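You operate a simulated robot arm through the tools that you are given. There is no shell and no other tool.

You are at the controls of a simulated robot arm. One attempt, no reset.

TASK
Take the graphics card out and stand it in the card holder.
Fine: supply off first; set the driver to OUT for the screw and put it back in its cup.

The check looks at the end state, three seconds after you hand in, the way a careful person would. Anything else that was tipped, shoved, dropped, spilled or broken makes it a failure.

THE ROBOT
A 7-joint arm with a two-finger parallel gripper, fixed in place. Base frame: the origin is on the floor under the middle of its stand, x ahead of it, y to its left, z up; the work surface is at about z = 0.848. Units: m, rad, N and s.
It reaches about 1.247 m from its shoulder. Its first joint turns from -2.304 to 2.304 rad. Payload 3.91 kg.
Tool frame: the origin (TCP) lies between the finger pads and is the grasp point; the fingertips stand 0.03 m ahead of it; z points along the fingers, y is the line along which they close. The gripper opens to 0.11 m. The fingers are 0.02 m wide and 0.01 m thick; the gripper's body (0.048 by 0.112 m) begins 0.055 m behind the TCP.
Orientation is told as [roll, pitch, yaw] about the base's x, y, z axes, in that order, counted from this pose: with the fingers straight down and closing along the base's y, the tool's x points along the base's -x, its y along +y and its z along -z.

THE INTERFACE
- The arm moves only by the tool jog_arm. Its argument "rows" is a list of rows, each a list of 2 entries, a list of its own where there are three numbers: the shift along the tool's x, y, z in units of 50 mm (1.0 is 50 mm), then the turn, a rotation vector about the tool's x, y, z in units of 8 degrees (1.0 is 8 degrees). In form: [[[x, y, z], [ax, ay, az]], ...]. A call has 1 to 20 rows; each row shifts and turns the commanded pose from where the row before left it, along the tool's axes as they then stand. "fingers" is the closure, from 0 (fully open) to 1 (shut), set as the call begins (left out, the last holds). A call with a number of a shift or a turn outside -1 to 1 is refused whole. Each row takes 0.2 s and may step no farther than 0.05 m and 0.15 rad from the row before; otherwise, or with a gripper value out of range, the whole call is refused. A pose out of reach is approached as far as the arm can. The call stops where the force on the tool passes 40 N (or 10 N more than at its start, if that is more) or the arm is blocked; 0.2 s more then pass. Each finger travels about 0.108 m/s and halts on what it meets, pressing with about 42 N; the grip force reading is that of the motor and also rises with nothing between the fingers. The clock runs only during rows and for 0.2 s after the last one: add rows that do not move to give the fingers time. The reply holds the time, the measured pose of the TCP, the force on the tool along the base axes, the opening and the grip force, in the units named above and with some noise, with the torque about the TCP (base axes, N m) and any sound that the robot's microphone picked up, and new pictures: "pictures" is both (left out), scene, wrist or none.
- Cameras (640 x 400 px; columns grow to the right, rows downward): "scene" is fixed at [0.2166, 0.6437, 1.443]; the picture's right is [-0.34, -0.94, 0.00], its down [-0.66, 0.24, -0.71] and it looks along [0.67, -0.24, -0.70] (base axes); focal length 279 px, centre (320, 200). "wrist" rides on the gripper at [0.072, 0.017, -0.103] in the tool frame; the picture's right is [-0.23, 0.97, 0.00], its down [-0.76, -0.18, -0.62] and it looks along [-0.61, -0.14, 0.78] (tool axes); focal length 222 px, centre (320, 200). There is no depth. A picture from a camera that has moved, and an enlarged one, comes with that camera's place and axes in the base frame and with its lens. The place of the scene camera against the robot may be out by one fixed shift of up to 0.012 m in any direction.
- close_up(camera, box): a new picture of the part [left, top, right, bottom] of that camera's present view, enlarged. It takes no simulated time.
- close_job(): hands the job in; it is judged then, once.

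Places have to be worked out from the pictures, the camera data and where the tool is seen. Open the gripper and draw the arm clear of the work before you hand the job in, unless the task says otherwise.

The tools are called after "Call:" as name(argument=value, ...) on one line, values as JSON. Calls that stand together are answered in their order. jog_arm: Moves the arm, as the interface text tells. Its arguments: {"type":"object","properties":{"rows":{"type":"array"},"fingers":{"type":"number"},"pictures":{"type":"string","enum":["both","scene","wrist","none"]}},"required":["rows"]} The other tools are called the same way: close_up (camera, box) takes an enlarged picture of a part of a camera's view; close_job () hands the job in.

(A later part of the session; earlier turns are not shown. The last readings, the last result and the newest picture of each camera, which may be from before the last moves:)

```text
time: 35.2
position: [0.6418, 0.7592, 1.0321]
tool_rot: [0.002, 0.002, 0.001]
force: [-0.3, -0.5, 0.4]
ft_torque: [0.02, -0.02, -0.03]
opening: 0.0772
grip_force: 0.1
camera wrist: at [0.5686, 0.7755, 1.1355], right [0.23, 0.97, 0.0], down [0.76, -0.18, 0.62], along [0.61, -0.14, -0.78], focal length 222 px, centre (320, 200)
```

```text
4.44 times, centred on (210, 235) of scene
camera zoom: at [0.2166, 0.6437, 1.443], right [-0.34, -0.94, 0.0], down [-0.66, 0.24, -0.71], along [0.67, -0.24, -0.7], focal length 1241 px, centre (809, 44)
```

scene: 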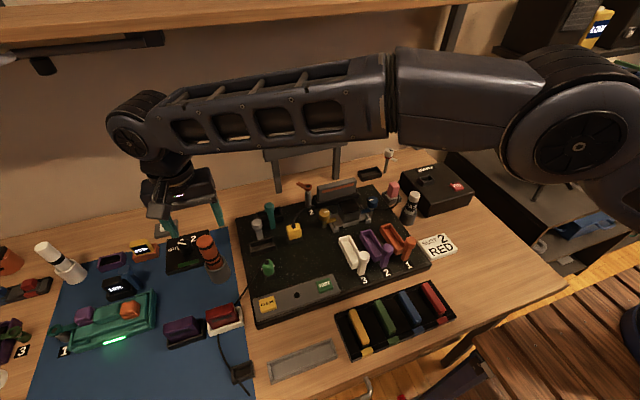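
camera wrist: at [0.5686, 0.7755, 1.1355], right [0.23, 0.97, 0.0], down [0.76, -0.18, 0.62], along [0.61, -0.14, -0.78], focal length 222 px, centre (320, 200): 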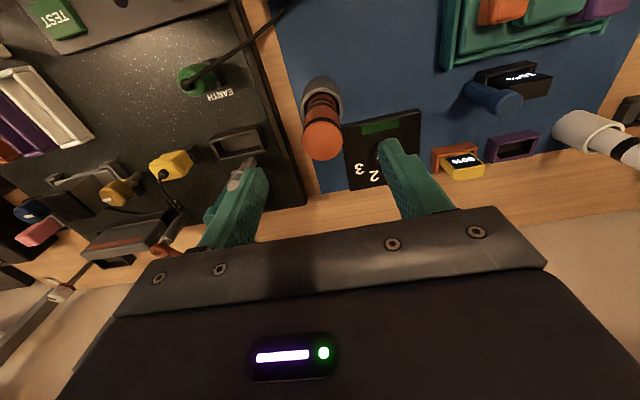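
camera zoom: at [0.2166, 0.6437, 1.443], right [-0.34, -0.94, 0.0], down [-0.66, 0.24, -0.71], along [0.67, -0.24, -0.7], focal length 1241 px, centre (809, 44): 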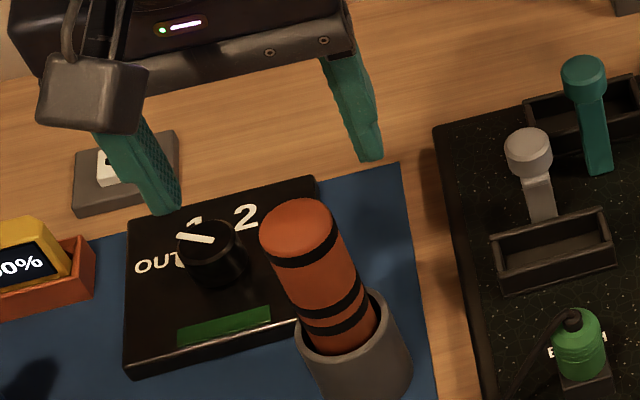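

Aligned within ~2 mm. I descend around the handle (tips to z≈0.897, above the cup rim) and then close.

Call:
jog_arm(rows=[[[-0.048, 0.012, 0.7], [0, 0, 0]], [[0, 0, 0.7], [0, 0, 0]], [[0, 0, 0.5], [0, 0, 0]], [[0, 0, 0.2], [0, 0, 0]], [[0, 0, 0], [0, 0, 0]]])

Call:
close_up(camera="scene", box=[150, 190, 270, 280])

Call:
close_up(camera="wrist", box=[220, 60, 420, 210])

```text
time: 36.4
position: [0.6442, 0.7601, 0.9264]
tool_rot: [-0.001, 0.002, 0.004]
force: [0.3, 0.4, -0.4]
ft_torque: [0.02, -0.01, 0.0]
opening: 0.0771
grip_force: 0.1
camera wrist: at [0.5708, 0.7763, 1.0301], right [0.23, 0.97, 0.0], down [0.76, -0.18, 0.62], along [0.61, -0.14, -0.78], focal length 222 px, centre (320, 200)
```

scene: 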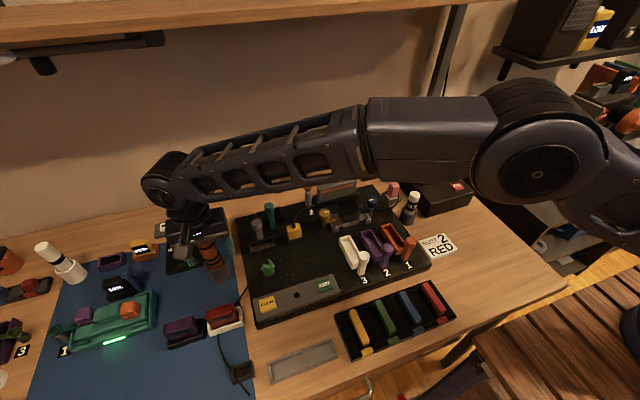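
wrist: 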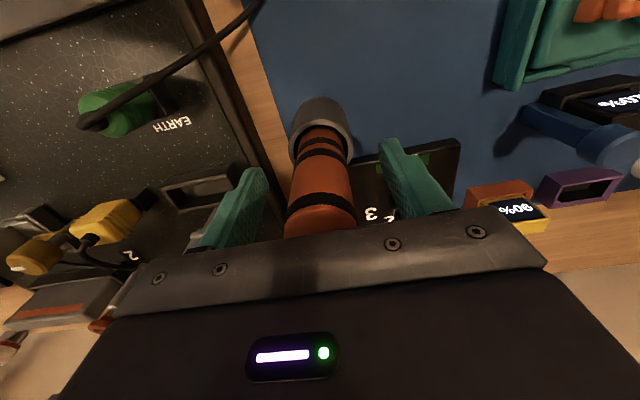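

```text
4.44 times, centred on (210, 235) of scene
camera zoom: at [0.2166, 0.6437, 1.443], right [-0.34, -0.94, 0.0], down [-0.66, 0.24, -0.71], along [0.67, -0.24, -0.7], focal length 1241 px, centre (809, 44)
```

zoom: 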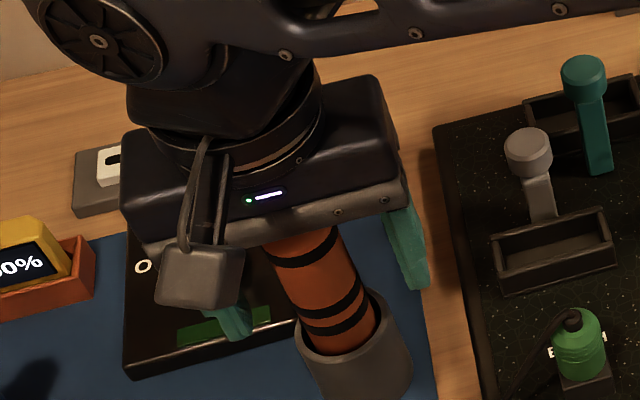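

```text
2.67 times, centred on (320, 135) of wrist
camera zoom: at [0.5708, 0.7763, 1.0301], right [0.23, 0.97, 0.0], down [0.76, -0.18, 0.62], along [0.61, -0.14, -0.78], focal length 592 px, centre (320, 373)
```

zoom: 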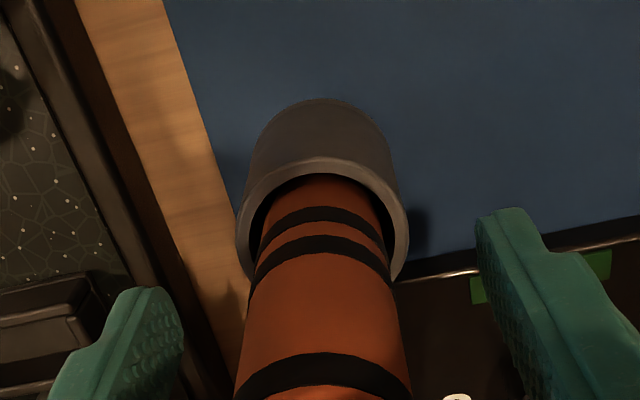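

The handle stands between the pads with nothing touching. I close the fingers on it.

Call:
jog_arm(rows=[[[0, 0, 0], [0, 0, 0]], [[0, 0, 0], [0, 0, 0]], [[0, 0, 0], [0, 0, 0]], [[0, 0, 0], [0, 0, 0]]], fingers=1, pictures="wrist")

```text
time: 37.4
position: [0.644, 0.76, 0.9271]
tool_rot: [-0.001, 0.002, 0.002]
force: [-0.2, 1.7, -0.1]
ft_torque: [0.13, -0.01, 0.03]
opening: 0.033
grip_force: 41.6
camera wrist: at [0.5708, 0.7764, 1.0302], right [0.23, 0.97, 0.0], down [0.76, -0.18, 0.62], along [0.61, -0.14, -0.78], focal length 222 px, centre (320, 200)
```

wrist: 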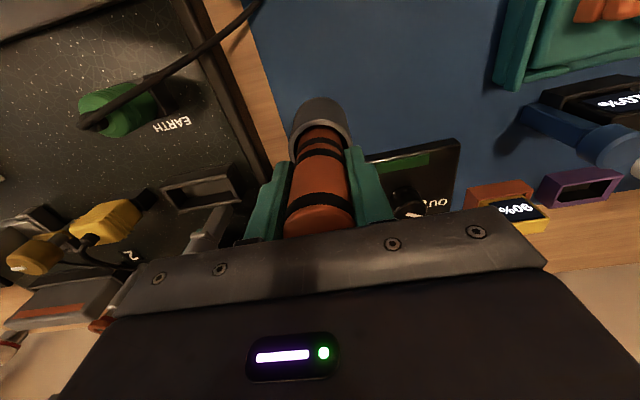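

The driver is gripped (33 mm). I note the grasp pose (0.644, 0.760, 0.927, yaw 0) for putting it back, and lift straight up.

Call:
jog_arm(rows=[[[0, 0, -0.2], [0, 0, 0]], [[0, 0, -0.4], [0, 0, 0]], [[0, 0, -0.6], [0, 0, 0]], [[0, 0, -0.7], [0, 0, 0]], [[0, 0, -0.7], [0, 0, 0]], [[0, 0, 0], [0, 0, 0]]])

Call:
close_up(camera="scene", box=[140, 160, 280, 280])

Call:
close_up(camera="wrist", box=[220, 60, 420, 210])

```text
time: 38.8
position: [0.6442, 0.7587, 1.0575]
tool_rot: [0.0, 0.004, 0.002]
force: [-0.3, 0.4, -1.0]
ft_torque: [0.02, -0.01, -0.02]
opening: 0.0333
grip_force: 42.3
camera wrist: at [0.5703, 0.7759, 1.1615], right [0.23, 0.97, 0.0], down [0.76, -0.18, 0.62], along [0.61, -0.14, -0.78], focal length 222 px, centre (320, 200)
```

scene: 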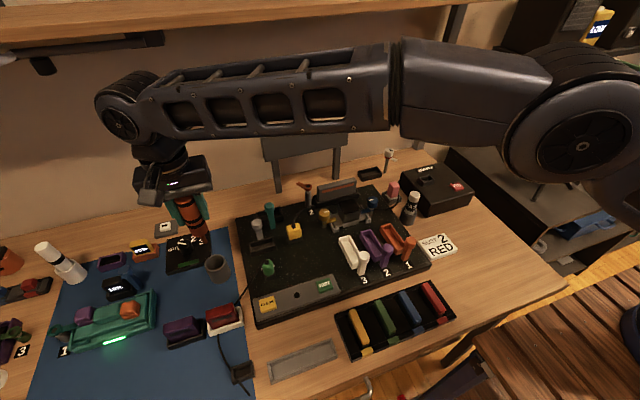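
wrist: 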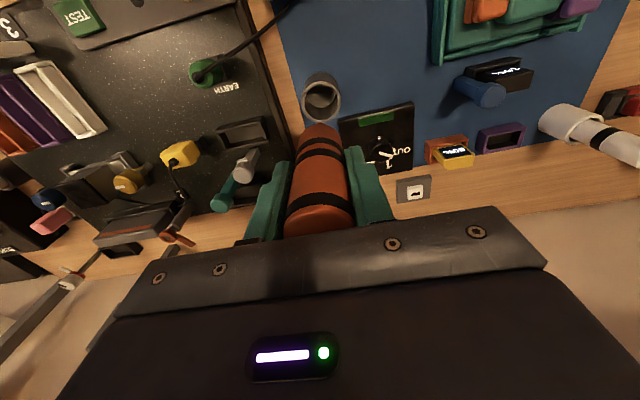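

```text
3.33 times, centred on (210, 220) of scene
camera zoom: at [0.2166, 0.6437, 1.443], right [-0.34, -0.94, 0.0], down [-0.66, 0.24, -0.71], along [0.67, -0.24, -0.7], focal length 931 px, centre (687, 133)
```

zoom: 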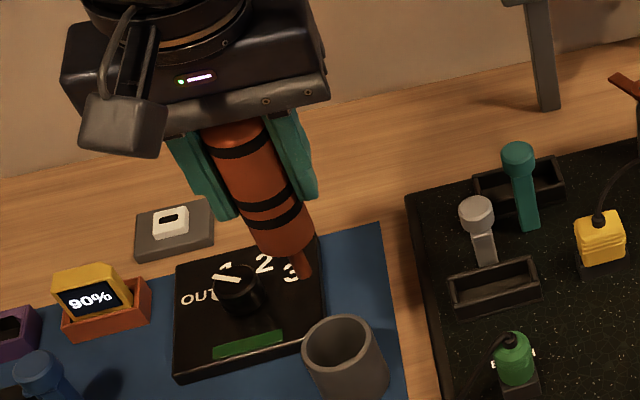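

```text
2.67 times, centred on (320, 135) of wrist
camera zoom: at [0.5703, 0.7759, 1.1615], right [0.23, 0.97, 0.0], down [0.76, -0.18, 0.62], along [0.61, -0.14, -0.78], focal length 592 px, centre (320, 373)
```

zoom: 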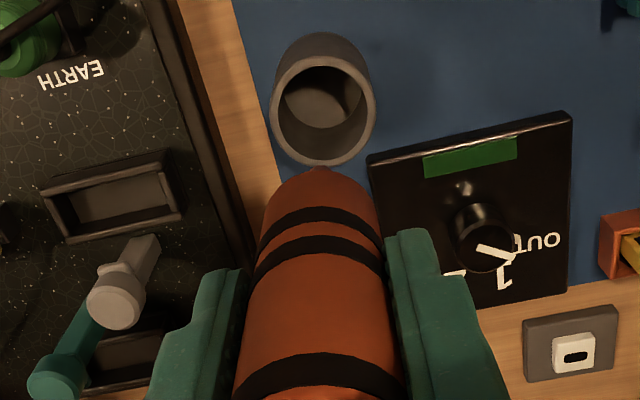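

The driver came out cleanly. I zoom on its lower end to determine where its tip is relative to the TCP.

Call:
close_up(camera="scene", box=[170, 195, 240, 250])

Call:
close_up(camera="wrist", box=[280, 100, 360, 160])

Call:
close_up(camera="scene", box=[195, 245, 245, 290])

```text
7.27 times, centred on (205, 222) of scene
camera zoom: at [0.2166, 0.6437, 1.443], right [-0.34, -0.94, 0.0], down [-0.66, 0.24, -0.71], along [0.67, -0.24, -0.7], focal length 2030 px, centre (1156, 36)
```

zoom: 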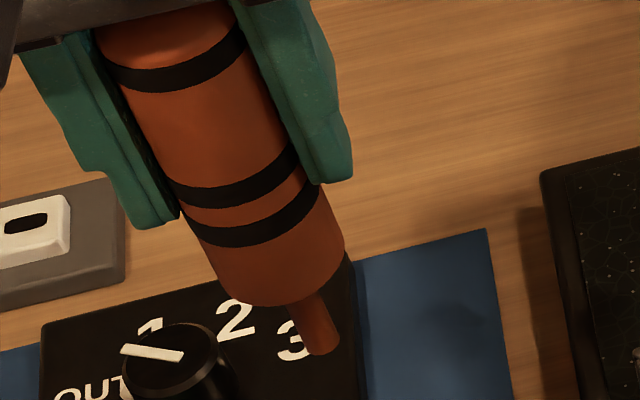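

```text
6.67 times, centred on (320, 130) of wrist
camera zoom: at [0.5703, 0.7759, 1.1615], right [0.23, 0.97, 0.0], down [0.76, -0.18, 0.62], along [0.61, -0.14, -0.78], focal length 1481 px, centre (320, 667)
```

zoom: 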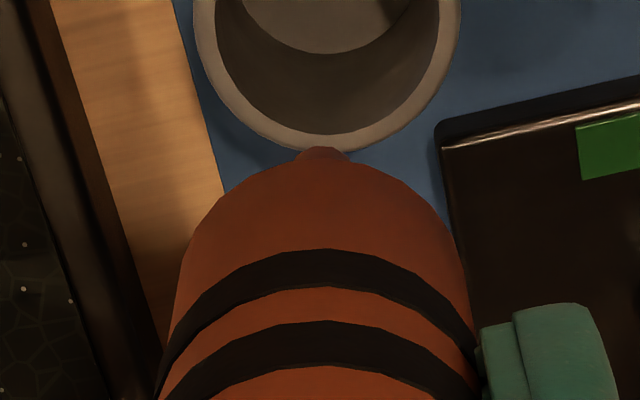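

```text
8.89 times, centred on (220, 268) of scene
camera zoom: at [0.2166, 0.6437, 1.443], right [-0.34, -0.94, 0.0], down [-0.66, 0.24, -0.71], along [0.67, -0.24, -0.7], focal length 2482 px, centre (1209, -400)
```

zoom: 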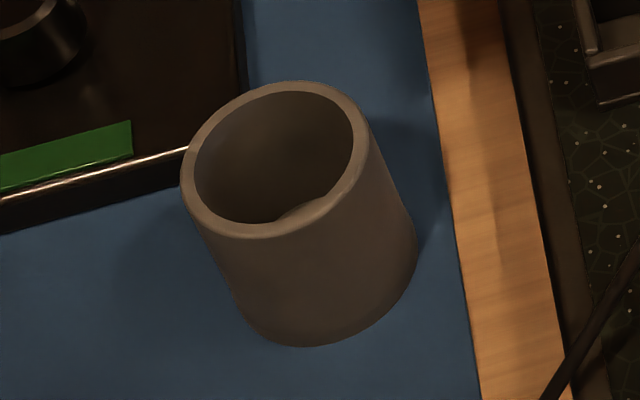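

The bit tip is roughly 95–105 mm below the TCP. I carry the driver high over to near screw "2" (≈0.755, 0.485) and look from there.

Call:
jog_arm(rows=[[[0, -0.4, -0.7], [0, 0, 0]], [[-0.1, -0.8, -0.4], [0, 0, 0]], [[-0.15, -0.85, -0.2], [0, 0, 0]], [[-0.15, -0.85, -0.1], [0, 0, 0]], [[-0.15, -0.85, 0], [0, 0, 0]], [[-0.2, -0.85, 0], [0, 0, 0]], [[-0.2, -0.85, 0], [0, 0, 0]]])

Call:
close_up(camera="scene", box=[270, 100, 390, 210])

Call:
close_up(camera="wrist", box=[220, 60, 420, 210])

```text
time: 40.4
position: [0.6957, 0.4877, 1.1255]
tool_rot: [0.0, 0.0, 0.003]
force: [-0.2, 0.8, -2.6]
ft_torque: [-0.04, -0.01, 0.02]
opening: 0.0335
grip_force: 41.6
camera wrist: at [0.622, 0.5043, 1.2289], right [0.22, 0.97, 0.0], down [0.76, -0.18, 0.62], along [0.61, -0.14, -0.78], focal length 222 px, centre (320, 200)
```

scene: 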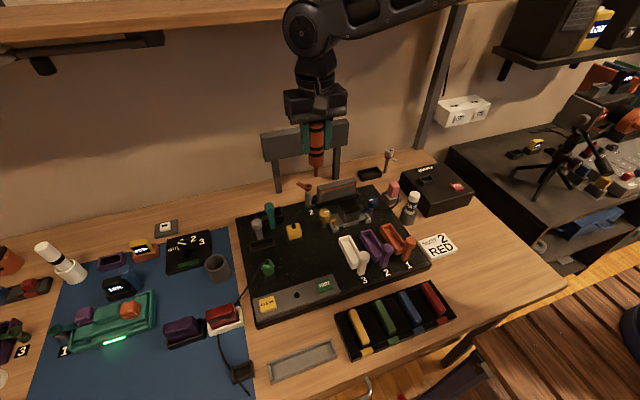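
wrist: 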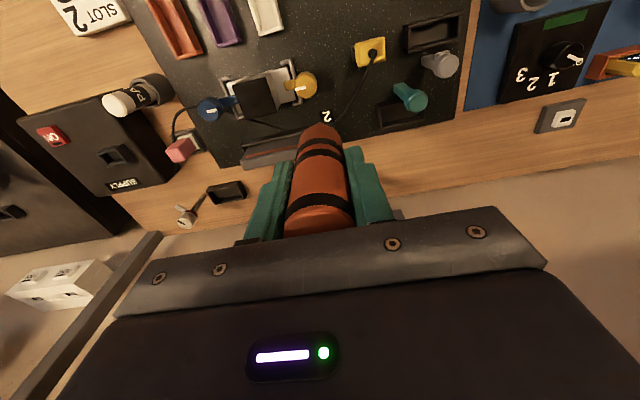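

```text
3.64 times, centred on (330, 155) of scene
camera zoom: at [0.2166, 0.6437, 1.443], right [-0.34, -0.94, 0.0], down [-0.66, 0.24, -0.71], along [0.67, -0.24, -0.7], focal length 1015 px, centre (284, 364)
```

zoom: 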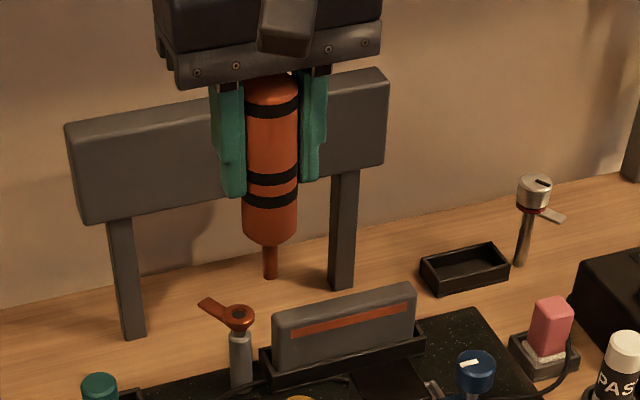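

```text
2.67 times, centred on (320, 135) of wrist
camera zoom: at [0.622, 0.5043, 1.2289], right [0.22, 0.97, 0.0], down [0.76, -0.18, 0.62], along [0.61, -0.14, -0.78], focal length 592 px, centre (320, 373)
```

zoom: 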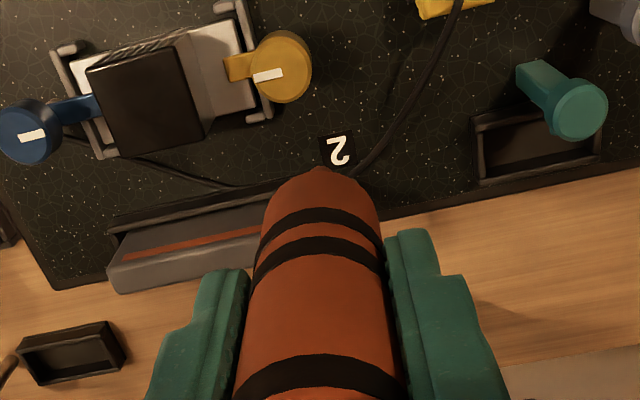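

Triangulating from three wrist views puts the screw's ring at (0.768, 0.4865, 0.930). I bring the driver above it with its tip ~25–30 mm higher and check alignment.

Call:
jog_arm(rows=[[[-0.5, 0, 0.1], [0, 0, 0]], [[-0.5, 0, 0.2], [0, 0, 0]], [[-0.44, -0.02, 0.2], [0, 0, 0]], [[0, 0, 0.4], [0, 0, 0]], [[0, 0, 0.3], [0, 0, 0]], [[0, 0, 0], [0, 0, 0]]])

Call:
close_up(camera="scene", box=[270, 130, 370, 220])

Call:
close_up(camera="wrist", box=[250, 80, 390, 180])

```text
time: 41.8
position: [0.7661, 0.4852, 1.0661]
tool_rot: [-0.001, 0.002, 0.001]
force: [0.2, -0.3, -1.7]
ft_torque: [0.02, -0.04, 0.0]
opening: 0.0333
grip_force: 42.0
camera wrist: at [0.6932, 0.5028, 1.1698], right [0.23, 0.97, 0.0], down [0.76, -0.18, 0.62], along [0.61, -0.14, -0.78], focal length 222 px, centre (320, 200)
```

scene: 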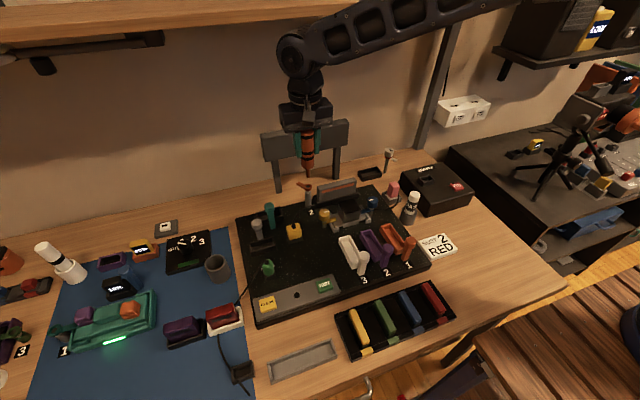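
wrist: 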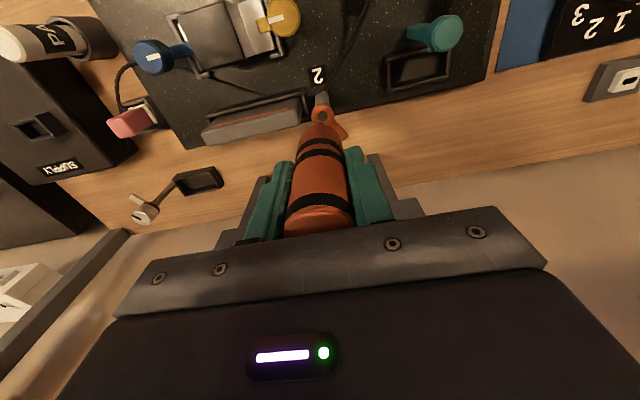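

```text
4.44 times, centred on (320, 175) of scene
camera zoom: at [0.2166, 0.6437, 1.443], right [-0.34, -0.94, 0.0], down [-0.66, 0.24, -0.71], along [0.67, -0.24, -0.7], focal length 1241 px, centre (320, 311)
```

zoom: 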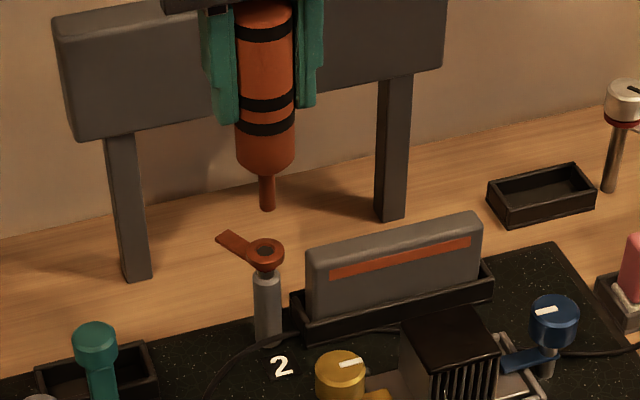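

```text
4.00 times, centred on (320, 130) of wrist
camera zoom: at [0.6932, 0.5028, 1.1698], right [0.23, 0.97, 0.0], down [0.76, -0.18, 0.62], along [0.61, -0.14, -0.78], focal length 888 px, centre (320, 480)
```

zoom: 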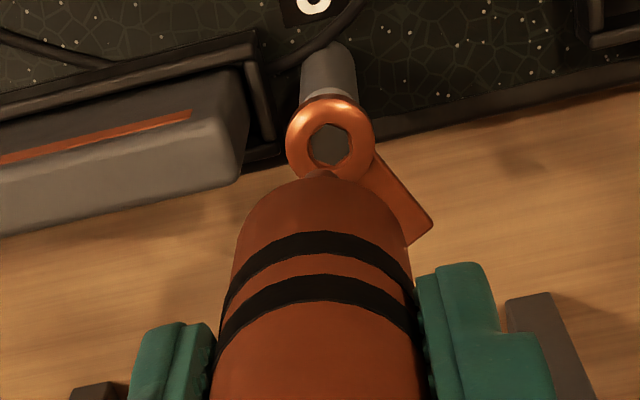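

The hex socket in the ring is clearly visible; relative to the tip it is about +3 mm in x and +1.8 mm in y, and ~33 mm below. I correct and descend 24 mm.

Call:
jog_arm(rows=[[[-0.06, 0.036, 0], [0, 0, 0]], [[0, 0, 0.24], [0, 0, 0]], [[0, 0, 0.24], [0, 0, 0]], [[0, 0, 0], [0, 0, 0]]], pictures="none")

Call:
close_up(camera="scene", box=[290, 160, 340, 205])

Call:
close_up(camera="wrist", box=[280, 90, 360, 150])

```text
time: 42.8
position: [0.7671, 0.488, 1.0418]
tool_rot: [0.0, 0.001, 0.003]
force: [0.8, -0.1, -1.3]
ft_torque: [-0.03, 0.02, -0.02]
opening: 0.033
grip_force: 42.1
```

```text
8.89 times, centred on (315, 182) of scene
camera zoom: at [0.2166, 0.6437, 1.443], right [-0.34, -0.94, 0.0], down [-0.66, 0.24, -0.71], along [0.67, -0.24, -0.7], focal length 2482 px, centre (364, 356)
```

zoom: 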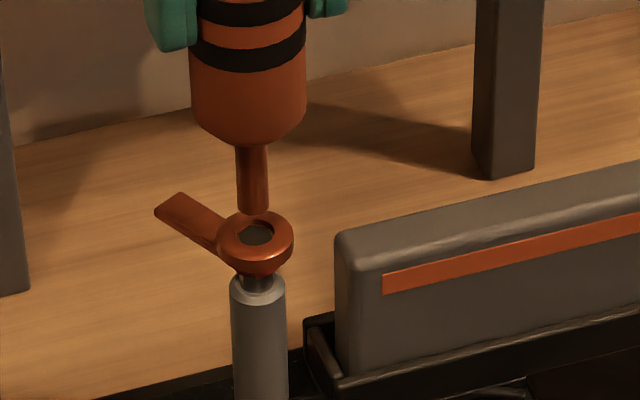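

```text
6.67 times, centred on (320, 120) of wrist
camera zoom: at [0.695, 0.505, 1.1459], right [0.23, 0.97, 0.0], down [0.76, -0.18, 0.62], along [0.61, -0.14, -0.78], focal length 1481 px, centre (320, 733)
```

zoom: 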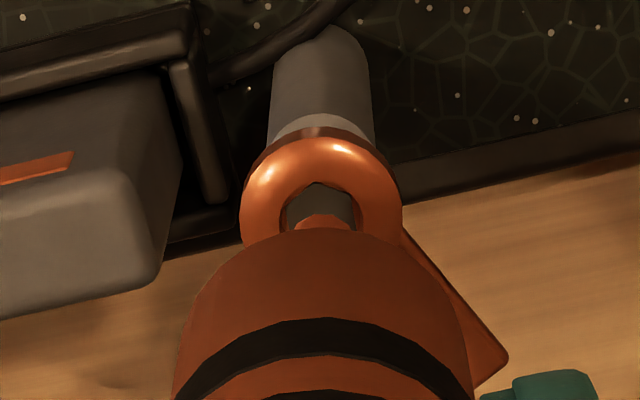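

Tip and socket are aligned within about a millimetre with a gap of ~8 mm. I descend slowly in 2 mm steps looking for contact and any sound.

Call:
jog_arm(rows=[[[-0.01, -0.01, 0.04], [0, 0, 0]], [[0, 0, 0.04], [0, 0, 0]], [[0, 0, 0.04], [0, 0, 0]]], pictures="none")

Call:
close_up(camera="scene", box=[290, 160, 340, 205])

Call:
close_up(camera="wrist", box=[280, 90, 360, 150])

```text
time: 43.6
position: [0.7681, 0.4884, 1.0358]
tool_rot: [-0.001, 0.001, 0.002]
force: [-0.2, -0.5, -2.1]
ft_torque: [0.03, -0.01, -0.01]
opening: 0.0333
grip_force: 41.5
```

```text
8.89 times, centred on (315, 182) of scene
camera zoom: at [0.2166, 0.6437, 1.443], right [-0.34, -0.94, 0.0], down [-0.66, 0.24, -0.71], along [0.67, -0.24, -0.7], focal length 2482 px, centre (364, 356)
```

zoom: 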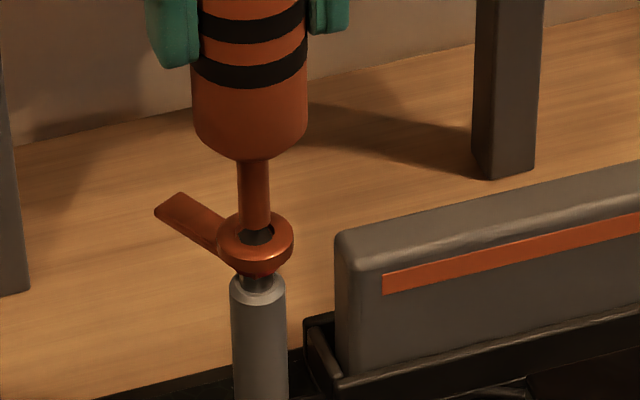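

```text
6.67 times, centred on (320, 120) of wrist
camera zoom: at [0.6948, 0.5047, 1.1401], right [0.23, 0.97, 0.0], down [0.76, -0.18, 0.62], along [0.61, -0.14, -0.78], focal length 1481 px, centre (320, 733)
```

zoom: 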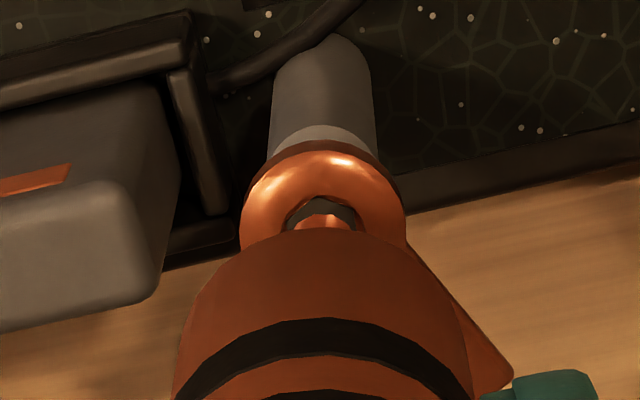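

Call:
jog_arm(rows=[[[0, -0.012, 0.04], [0, 0, 0]], [[0, 0, 0.04], [0, 0, 0]], [[0, 0, 0], [0, 0, 0]]], pictures="none")

Call:
close_up(camera="scene", box=[290, 160, 340, 205])

Call:
close_up(camera="wrist", box=[280, 90, 360, 150])

```text
time: 44.4
position: [0.7692, 0.4865, 1.0322]
tool_rot: [0.002, 0.002, 0.002]
force: [0.3, 0.6, -1.7]
ft_torque: [-0.02, -0.01, 0.03]
opening: 0.0331
grip_force: 41.9
```

```text
8.89 times, centred on (315, 182) of scene
camera zoom: at [0.2166, 0.6437, 1.443], right [-0.34, -0.94, 0.0], down [-0.66, 0.24, -0.71], along [0.67, -0.24, -0.7], focal length 2482 px, centre (364, 356)
```

zoom: 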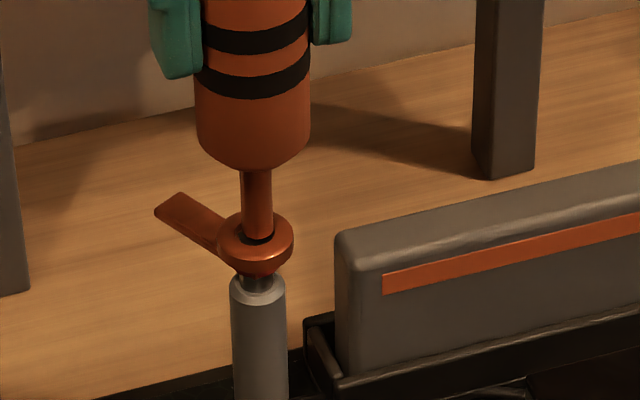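

```text
6.67 times, centred on (320, 120) of wrist
camera zoom: at [0.6952, 0.5039, 1.1358], right [0.23, 0.97, 0.0], down [0.76, -0.18, 0.62], along [0.61, -0.14, -0.78], focal length 1481 px, centre (320, 733)
```

zoom: 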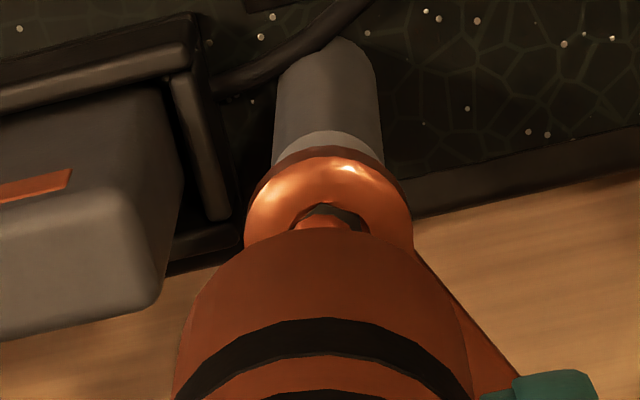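

Call:
jog_arm(rows=[[[0.006, 0.012, 0.03], [0, 0, 0]], [[0, 0, 0.04], [0, 0, 0]], [[0, 0, 0], [0, 0, 0]]], pictures="none")

Call:
close_up(camera="scene", box=[290, 160, 340, 205])

Call:
close_up(camera="wrist", box=[280, 90, 360, 150])

```text
time: 45.2
position: [0.7683, 0.4874, 1.0326]
tool_rot: [0.002, -0.001, 0.001]
force: [1.1, -3.2, 30.0]
ft_torque: [-0.31, -0.1, 0.0]
opening: 0.0331
grip_force: 41.8
```

```text
8.89 times, centred on (315, 182) of scene
camera zoom: at [0.2166, 0.6437, 1.443], right [-0.34, -0.94, 0.0], down [-0.66, 0.24, -0.71], along [0.67, -0.24, -0.7], focal length 2482 px, centre (364, 356)
```

zoom: 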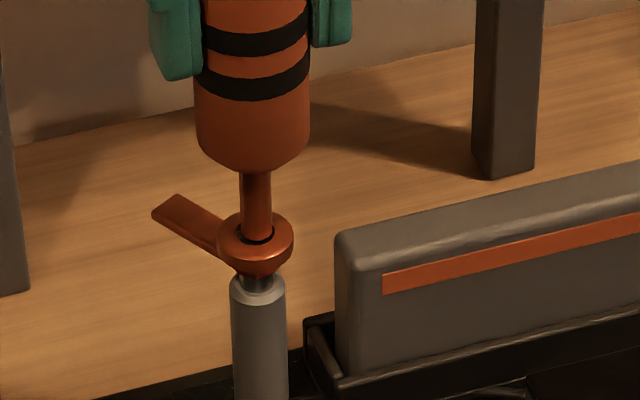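

```text
6.67 times, centred on (320, 120) of wrist
camera zoom: at [0.6947, 0.5037, 1.1349], right [0.23, 0.97, 0.0], down [0.76, -0.18, 0.62], along [0.61, -0.14, -0.78], focal length 1481 px, centre (320, 733)
```

zoom: 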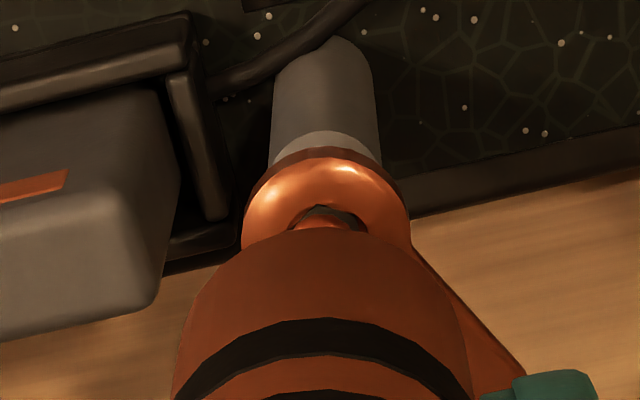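

Contact: 30 N downward at the socket, and the wing seems to have begun moving a little. I hold the pressure for a while to let the driver turn the screw.

Call:
jog_arm(rows=[[[0, 0, 0], [0, 0, 0]], [[0, 0, 0], [0, 0, 0]], [[0, 0, 0], [0, 0, 0]], [[0, 0, 0], [0, 0, 0]], [[0, 0, 0], [0, 0, 0]]], pictures="none")

Call:
close_up(camera="scene", box=[290, 160, 340, 205])

```text
time: 45.9
position: [0.7686, 0.4881, 1.0307]
tool_rot: [0.004, -0.001, 0.001]
force: [-3.4, -2.6, 5.1]
ft_torque: [-0.29, 0.27, 0.0]
opening: 0.0333
grip_force: 42.1
stopped in row 3: the force on the tool passed its limit at 41 N (the readings are from after the stop); the commanded pose is now the measured one
```

```text
8.89 times, centred on (315, 182) of scene
camera zoom: at [0.2166, 0.6437, 1.443], right [-0.34, -0.94, 0.0], down [-0.66, 0.24, -0.71], along [0.67, -0.24, -0.7], focal length 2482 px, centre (364, 356)
```

zoom: 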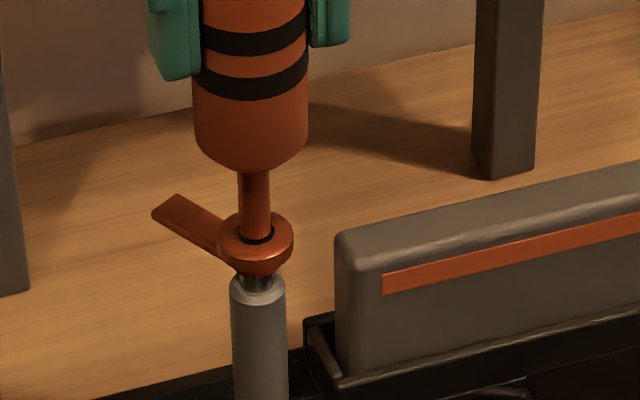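

The press tripped the 40 N limit and the screw hasn't visibly turned. I press again more gently and wait longer to see whether the driver runs on its own.

Call:
jog_arm(rows=[[[0, 0, 0.01], [0, 0, 0]], [[0, 0, 0], [0, 0, 0]], [[0, 0, 0], [0, 0, 0]], [[0, 0, 0], [0, 0, 0]], [[0, 0, 0], [0, 0, 0]], [[0, 0, 0], [0, 0, 0]]], pictures="none")

Call:
close_up(camera="scene", box=[290, 160, 340, 205])

Call:
close_up(camera="wrist", box=[280, 90, 360, 150])

```text
time: 47.3
position: [0.7685, 0.4874, 1.0311]
tool_rot: [0.003, -0.001, 0.003]
force: [2.9, 0.0, 17.8]
ft_torque: [0.0, -0.25, -0.02]
opening: 0.0331
grip_force: 42.1
```

```text
8.89 times, centred on (315, 182) of scene
camera zoom: at [0.2166, 0.6437, 1.443], right [-0.34, -0.94, 0.0], down [-0.66, 0.24, -0.71], along [0.67, -0.24, -0.7], focal length 2482 px, centre (364, 356)
```

zoom: 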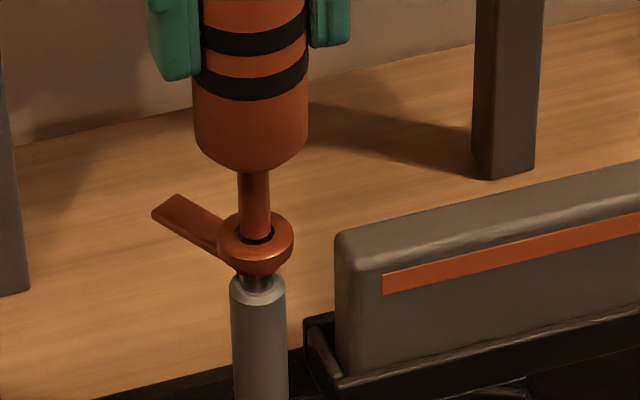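

```text
6.67 times, centred on (320, 120) of wrist
camera zoom: at [0.6949, 0.504, 1.1347], right [0.23, 0.97, 0.0], down [0.76, -0.18, 0.62], along [0.61, -0.14, -0.78], focal length 1481 px, centre (320, 733)
```

zoom: 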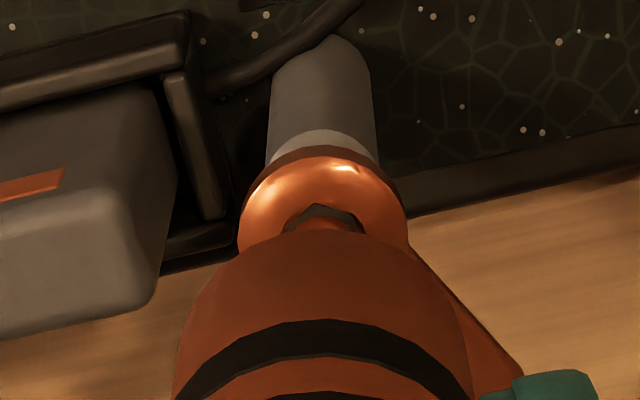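

The driver does not spin on its own; it is likely turned by hand. I rotate the gripper counter-clockwise 16° with the bit seated and see if the screw follows.

Call:
jog_arm(rows=[[[0, 0, 0], [0, 0, -0.5]], [[0, 0, 0], [0, 0, -0.5]], [[0, 0, 0], [0, 0, -0.5]], [[0, 0, 0], [0, 0, -0.5]]], pictures="none")

Call:
close_up(camera="scene", box=[290, 160, 340, 205])

Call:
close_up(camera="wrist", box=[280, 90, 360, 150])

```text
time: 48.3
position: [0.7682, 0.4865, 1.0309]
tool_rot: [0.0, -0.002, 0.281]
force: [1.6, 0.0, 26.8]
ft_torque: [0.09, -0.17, 0.0]
opening: 0.033
grip_force: 42.3
```

```text
8.89 times, centred on (315, 182) of scene
camera zoom: at [0.2166, 0.6437, 1.443], right [-0.34, -0.94, 0.0], down [-0.66, 0.24, -0.71], along [0.67, -0.24, -0.7], focal length 2482 px, centre (364, 356)
```

zoom: 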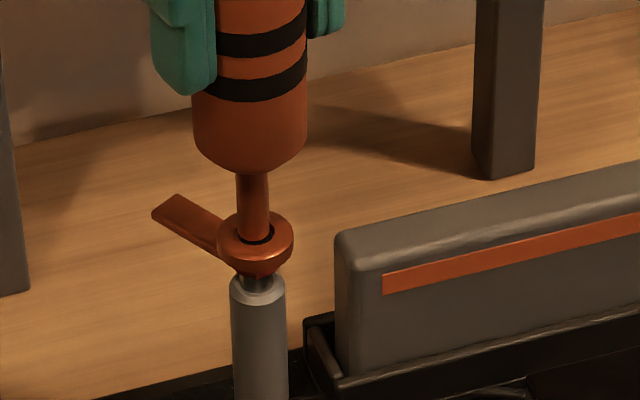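

```text
6.67 times, centred on (320, 120) of wrist
camera zoom: at [0.6926, 0.4834, 1.1344], right [-0.05, 1.0, 0.0], down [0.78, 0.04, 0.62], along [0.62, 0.03, -0.78], focal length 1481 px, centre (320, 733)
```

zoom: 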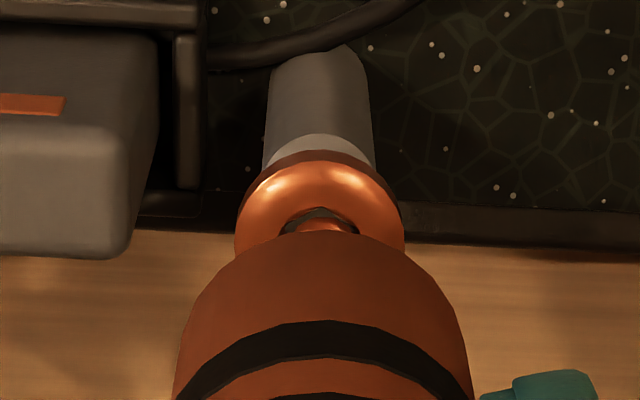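

Call:
close_up(camera="scene", box=[302, 175, 322, 195])

Call:
close_up(camera="wrist", box=[300, 105, 340, 135])

```text
16.00 times, centred on (312, 185) of scene
camera zoom: at [0.2166, 0.6437, 1.443], right [-0.34, -0.94, 0.0], down [-0.66, 0.24, -0.71], along [0.67, -0.24, -0.7], focal length 4467 px, centre (448, 440)
```

zoom: 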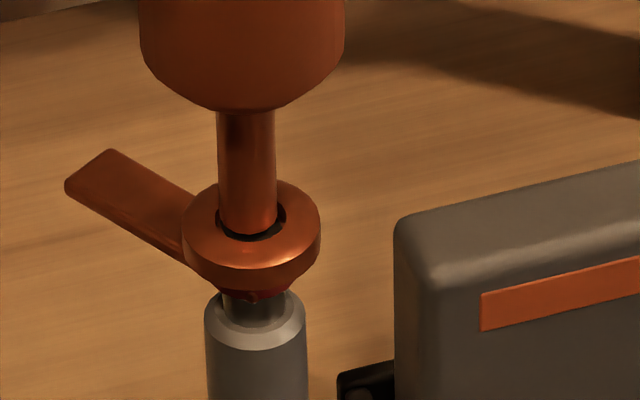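

```text
13.33 times, centred on (320, 120) of wrist
camera zoom: at [0.6926, 0.4834, 1.1344], right [-0.05, 1.0, 0.0], down [0.78, 0.04, 0.62], along [0.62, 0.03, -0.78], focal length 2962 px, centre (320, 1267)
```

zoom: 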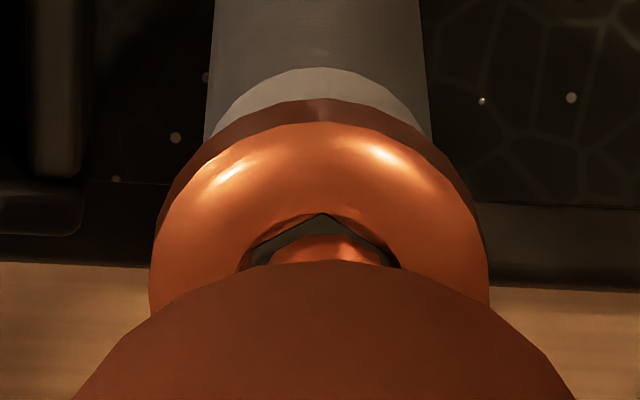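

The bit does seem seated in the socket. For comparison I look closely at the other two screws (1 and 3) to understand what "in" and "out" look like, and at the dial pointer again.

Call:
close_up(camera="scene", box=[40, 300, 120, 360])

Call:
close_up(camera="scene", box=[0, 310, 50, 360])

Call:
close_up(camera="scene", box=[155, 220, 235, 290])

Call:
close_up(camera="scene", box=[295, 170, 375, 230])

```text
6.67 times, centred on (80, 330) of scene
camera zoom: at [0.2166, 0.6437, 1.443], right [-0.34, -0.94, 0.0], down [-0.66, 0.24, -0.71], along [0.67, -0.24, -0.7], focal length 1861 px, centre (1920, -667)
```

zoom: 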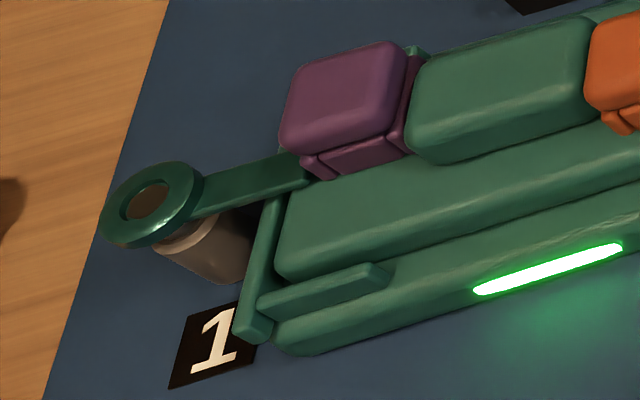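

```text
8.00 times, centred on (25, 335) of scene
camera zoom: at [0.2166, 0.6437, 1.443], right [-0.34, -0.94, 0.0], down [-0.66, 0.24, -0.71], along [0.67, -0.24, -0.7], focal length 2234 px, centre (2680, -880)
```

zoom: 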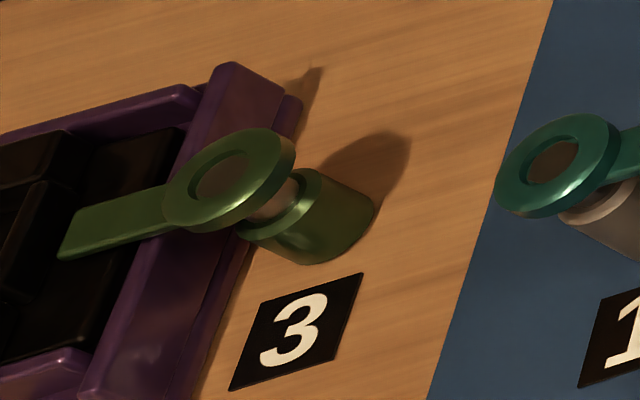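

```text
5.71 times, centred on (195, 255) of scene
camera zoom: at [0.2166, 0.6437, 1.443], right [-0.34, -0.94, 0.0], down [-0.66, 0.24, -0.71], along [0.67, -0.24, -0.7], focal length 1595 px, centre (1034, -114)
```

zoom: 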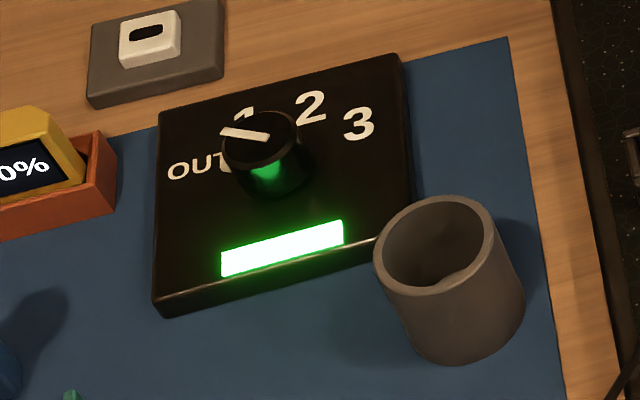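

```text
6.67 times, centred on (335, 200) of scene
camera zoom: at [0.2166, 0.6437, 1.443], right [-0.34, -0.94, 0.0], down [-0.66, 0.24, -0.71], along [0.67, -0.24, -0.7], focal length 1861 px, centre (220, 200)
```

zoom: 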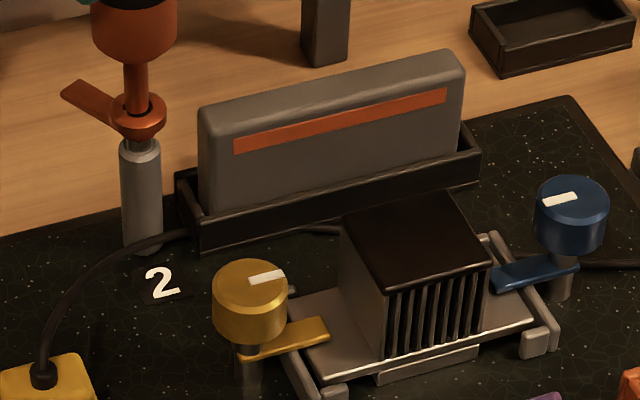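

The driver station's green bar is now lit, so the driver is registering at the screw. I hold a second longer and watch the wing and the lamp.

Call:
jog_arm(rows=[[[0, 0, 0], [0, 0, 0]], [[0, 0, 0], [0, 0, 0]], [[0, 0, 0], [0, 0, 0]], [[0, 0, 0], [0, 0, 0]], [[0, 0, 0], [0, 0, 0]]], pictures="scene")

Call:
close_up(camera="scene", box=[155, 220, 235, 290])

Call:
close_up(camera="scene", box=[290, 160, 340, 205])

```text
time: 49.5
position: [0.7676, 0.4873, 1.0302]
tool_rot: [0.002, -0.002, 0.28]
force: [1.5, -1.7, 26.2]
ft_torque: [-0.09, -0.16, -0.01]
opening: 0.0332
grip_force: 42.4
```

scene: 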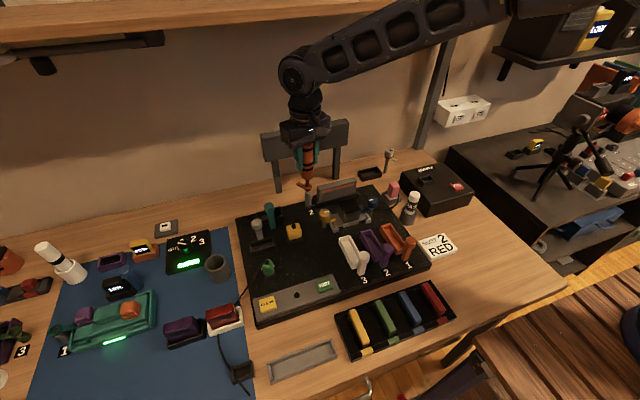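

```text
5.71 times, centred on (195, 255) of scene
camera zoom: at [0.2166, 0.6437, 1.443], right [-0.34, -0.94, 0.0], down [-0.66, 0.24, -0.71], along [0.67, -0.24, -0.7], focal length 1595 px, centre (1034, -114)
```

zoom: 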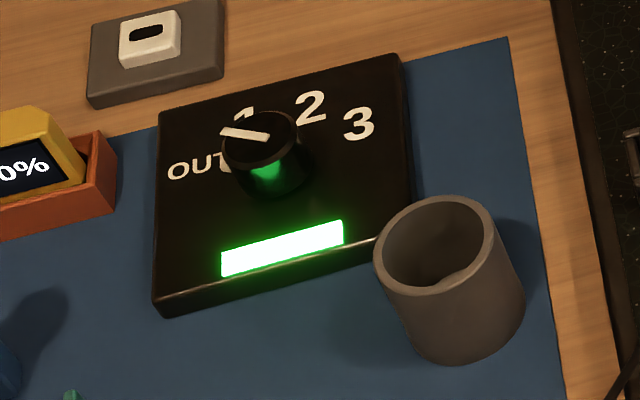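

```text
8.89 times, centred on (315, 182) of scene
camera zoom: at [0.2166, 0.6437, 1.443], right [-0.34, -0.94, 0.0], down [-0.66, 0.24, -0.71], along [0.67, -0.24, -0.7], focal length 2482 px, centre (364, 356)
```

zoom: 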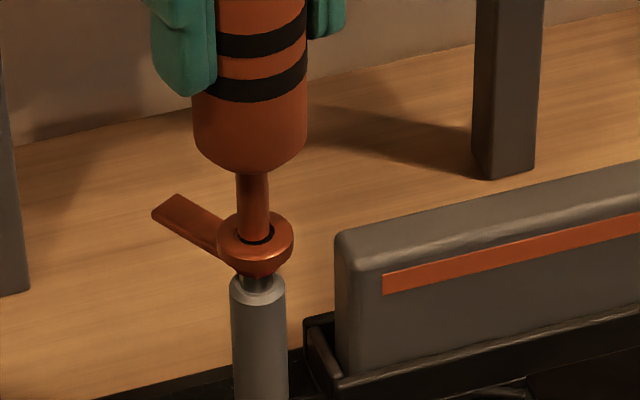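

The lamp stays lit while seated and the wing hasn't moved further. I turn the driver another 24° counter-clockwise by hand to be sure whether the screw follows mechanically.

Call:
jog_arm(rows=[[[0, 0, 0], [0, 0, -0.5]], [[0, 0, 0], [0, 0, -0.5]], [[0, 0, 0], [0, 0, -0.5]], [[0, 0, 0], [0, 0, -0.5]], [[0, 0, 0], [0, 0, -0.5]], [[0, 0, 0], [0, 0, -0.5]]], pictures="none")

Call:
close_up(camera="scene", box=[290, 160, 340, 205])

```text
time: 50.9
position: [0.768, 0.4873, 1.0309]
tool_rot: [0.001, -0.002, 0.699]
force: [-1.1, 7.1, 21.1]
ft_torque: [0.66, 0.08, 0.0]
opening: 0.0333
grip_force: 42.0
```

```text
8.89 times, centred on (315, 182) of scene
camera zoom: at [0.2166, 0.6437, 1.443], right [-0.34, -0.94, 0.0], down [-0.66, 0.24, -0.71], along [0.67, -0.24, -0.7], focal length 2482 px, centre (364, 356)
```

zoom: 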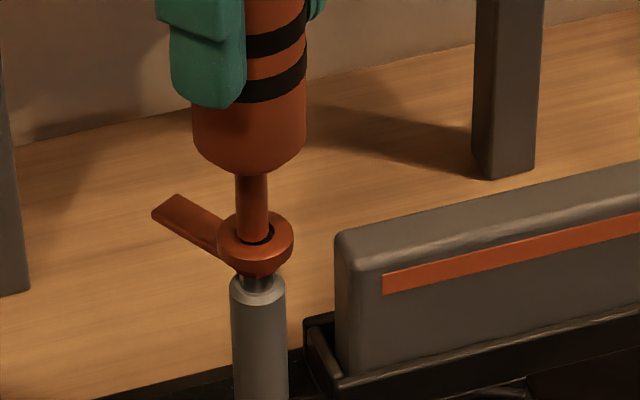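

Turning by hand has no effect (no torque), so the action is triggered by seating the bit; the lamp lit as a result. I lift the driver off and see what the lamp and the wing do.

Call:
jog_arm(rows=[[[0, 0, -0.1], [0, 0, 0]], [[0, 0, -0.2], [0, 0, 0]], [[0, 0, -0.5], [0, 0, 0]], [[0, 0, -0.5], [0, 0, 0]], [[0, 0, 0], [0, 0, 0]]], pictures="scene")

Call:
close_up(camera="scene", box=[155, 220, 235, 290])

Call:
close_up(camera="scene", box=[290, 160, 340, 205])

```text
time: 52.1
position: [0.766, 0.4854, 1.0872]
tool_rot: [0.002, 0.013, 0.7]
force: [0.4, -0.3, -1.4]
ft_torque: [0.01, 0.01, 0.0]
opening: 0.0332
grip_force: 42.0
```

scene: 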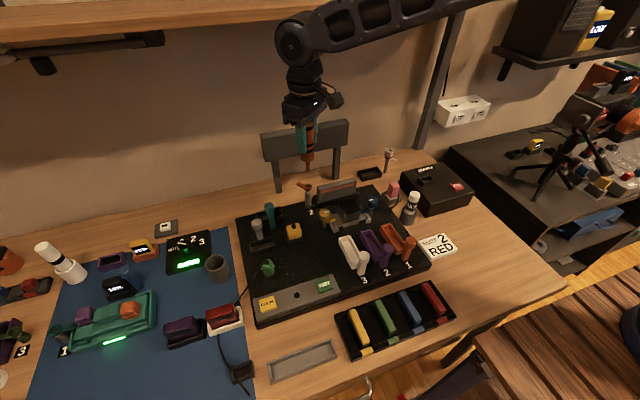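

```text
5.71 times, centred on (195, 255) of scene
camera zoom: at [0.2166, 0.6437, 1.443], right [-0.34, -0.94, 0.0], down [-0.66, 0.24, -0.71], along [0.67, -0.24, -0.7], focal length 1595 px, centre (1034, -114)
```

zoom: 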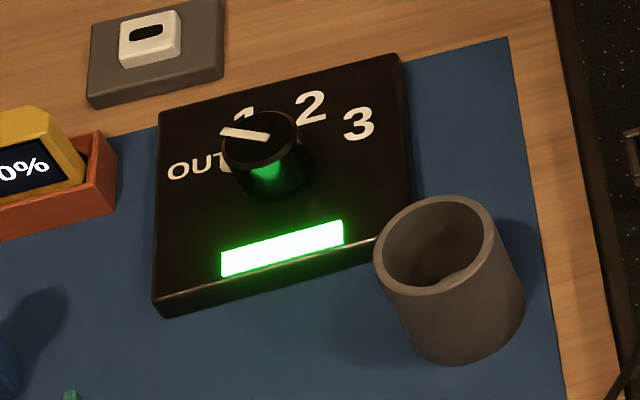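

```text
8.89 times, centred on (315, 182) of scene
camera zoom: at [0.2166, 0.6437, 1.443], right [-0.34, -0.94, 0.0], down [-0.66, 0.24, -0.71], along [0.67, -0.24, -0.7], focal length 2482 px, centre (364, 356)
```

zoom: 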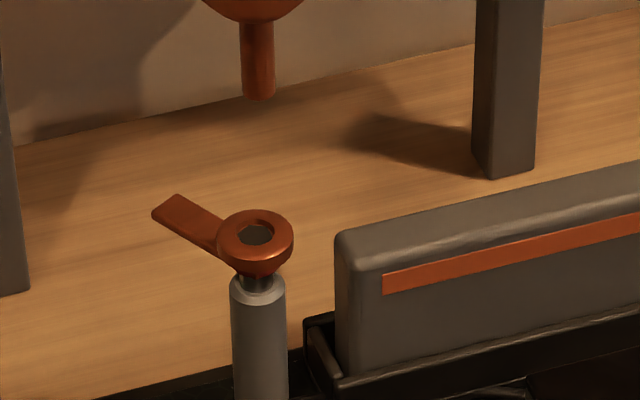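

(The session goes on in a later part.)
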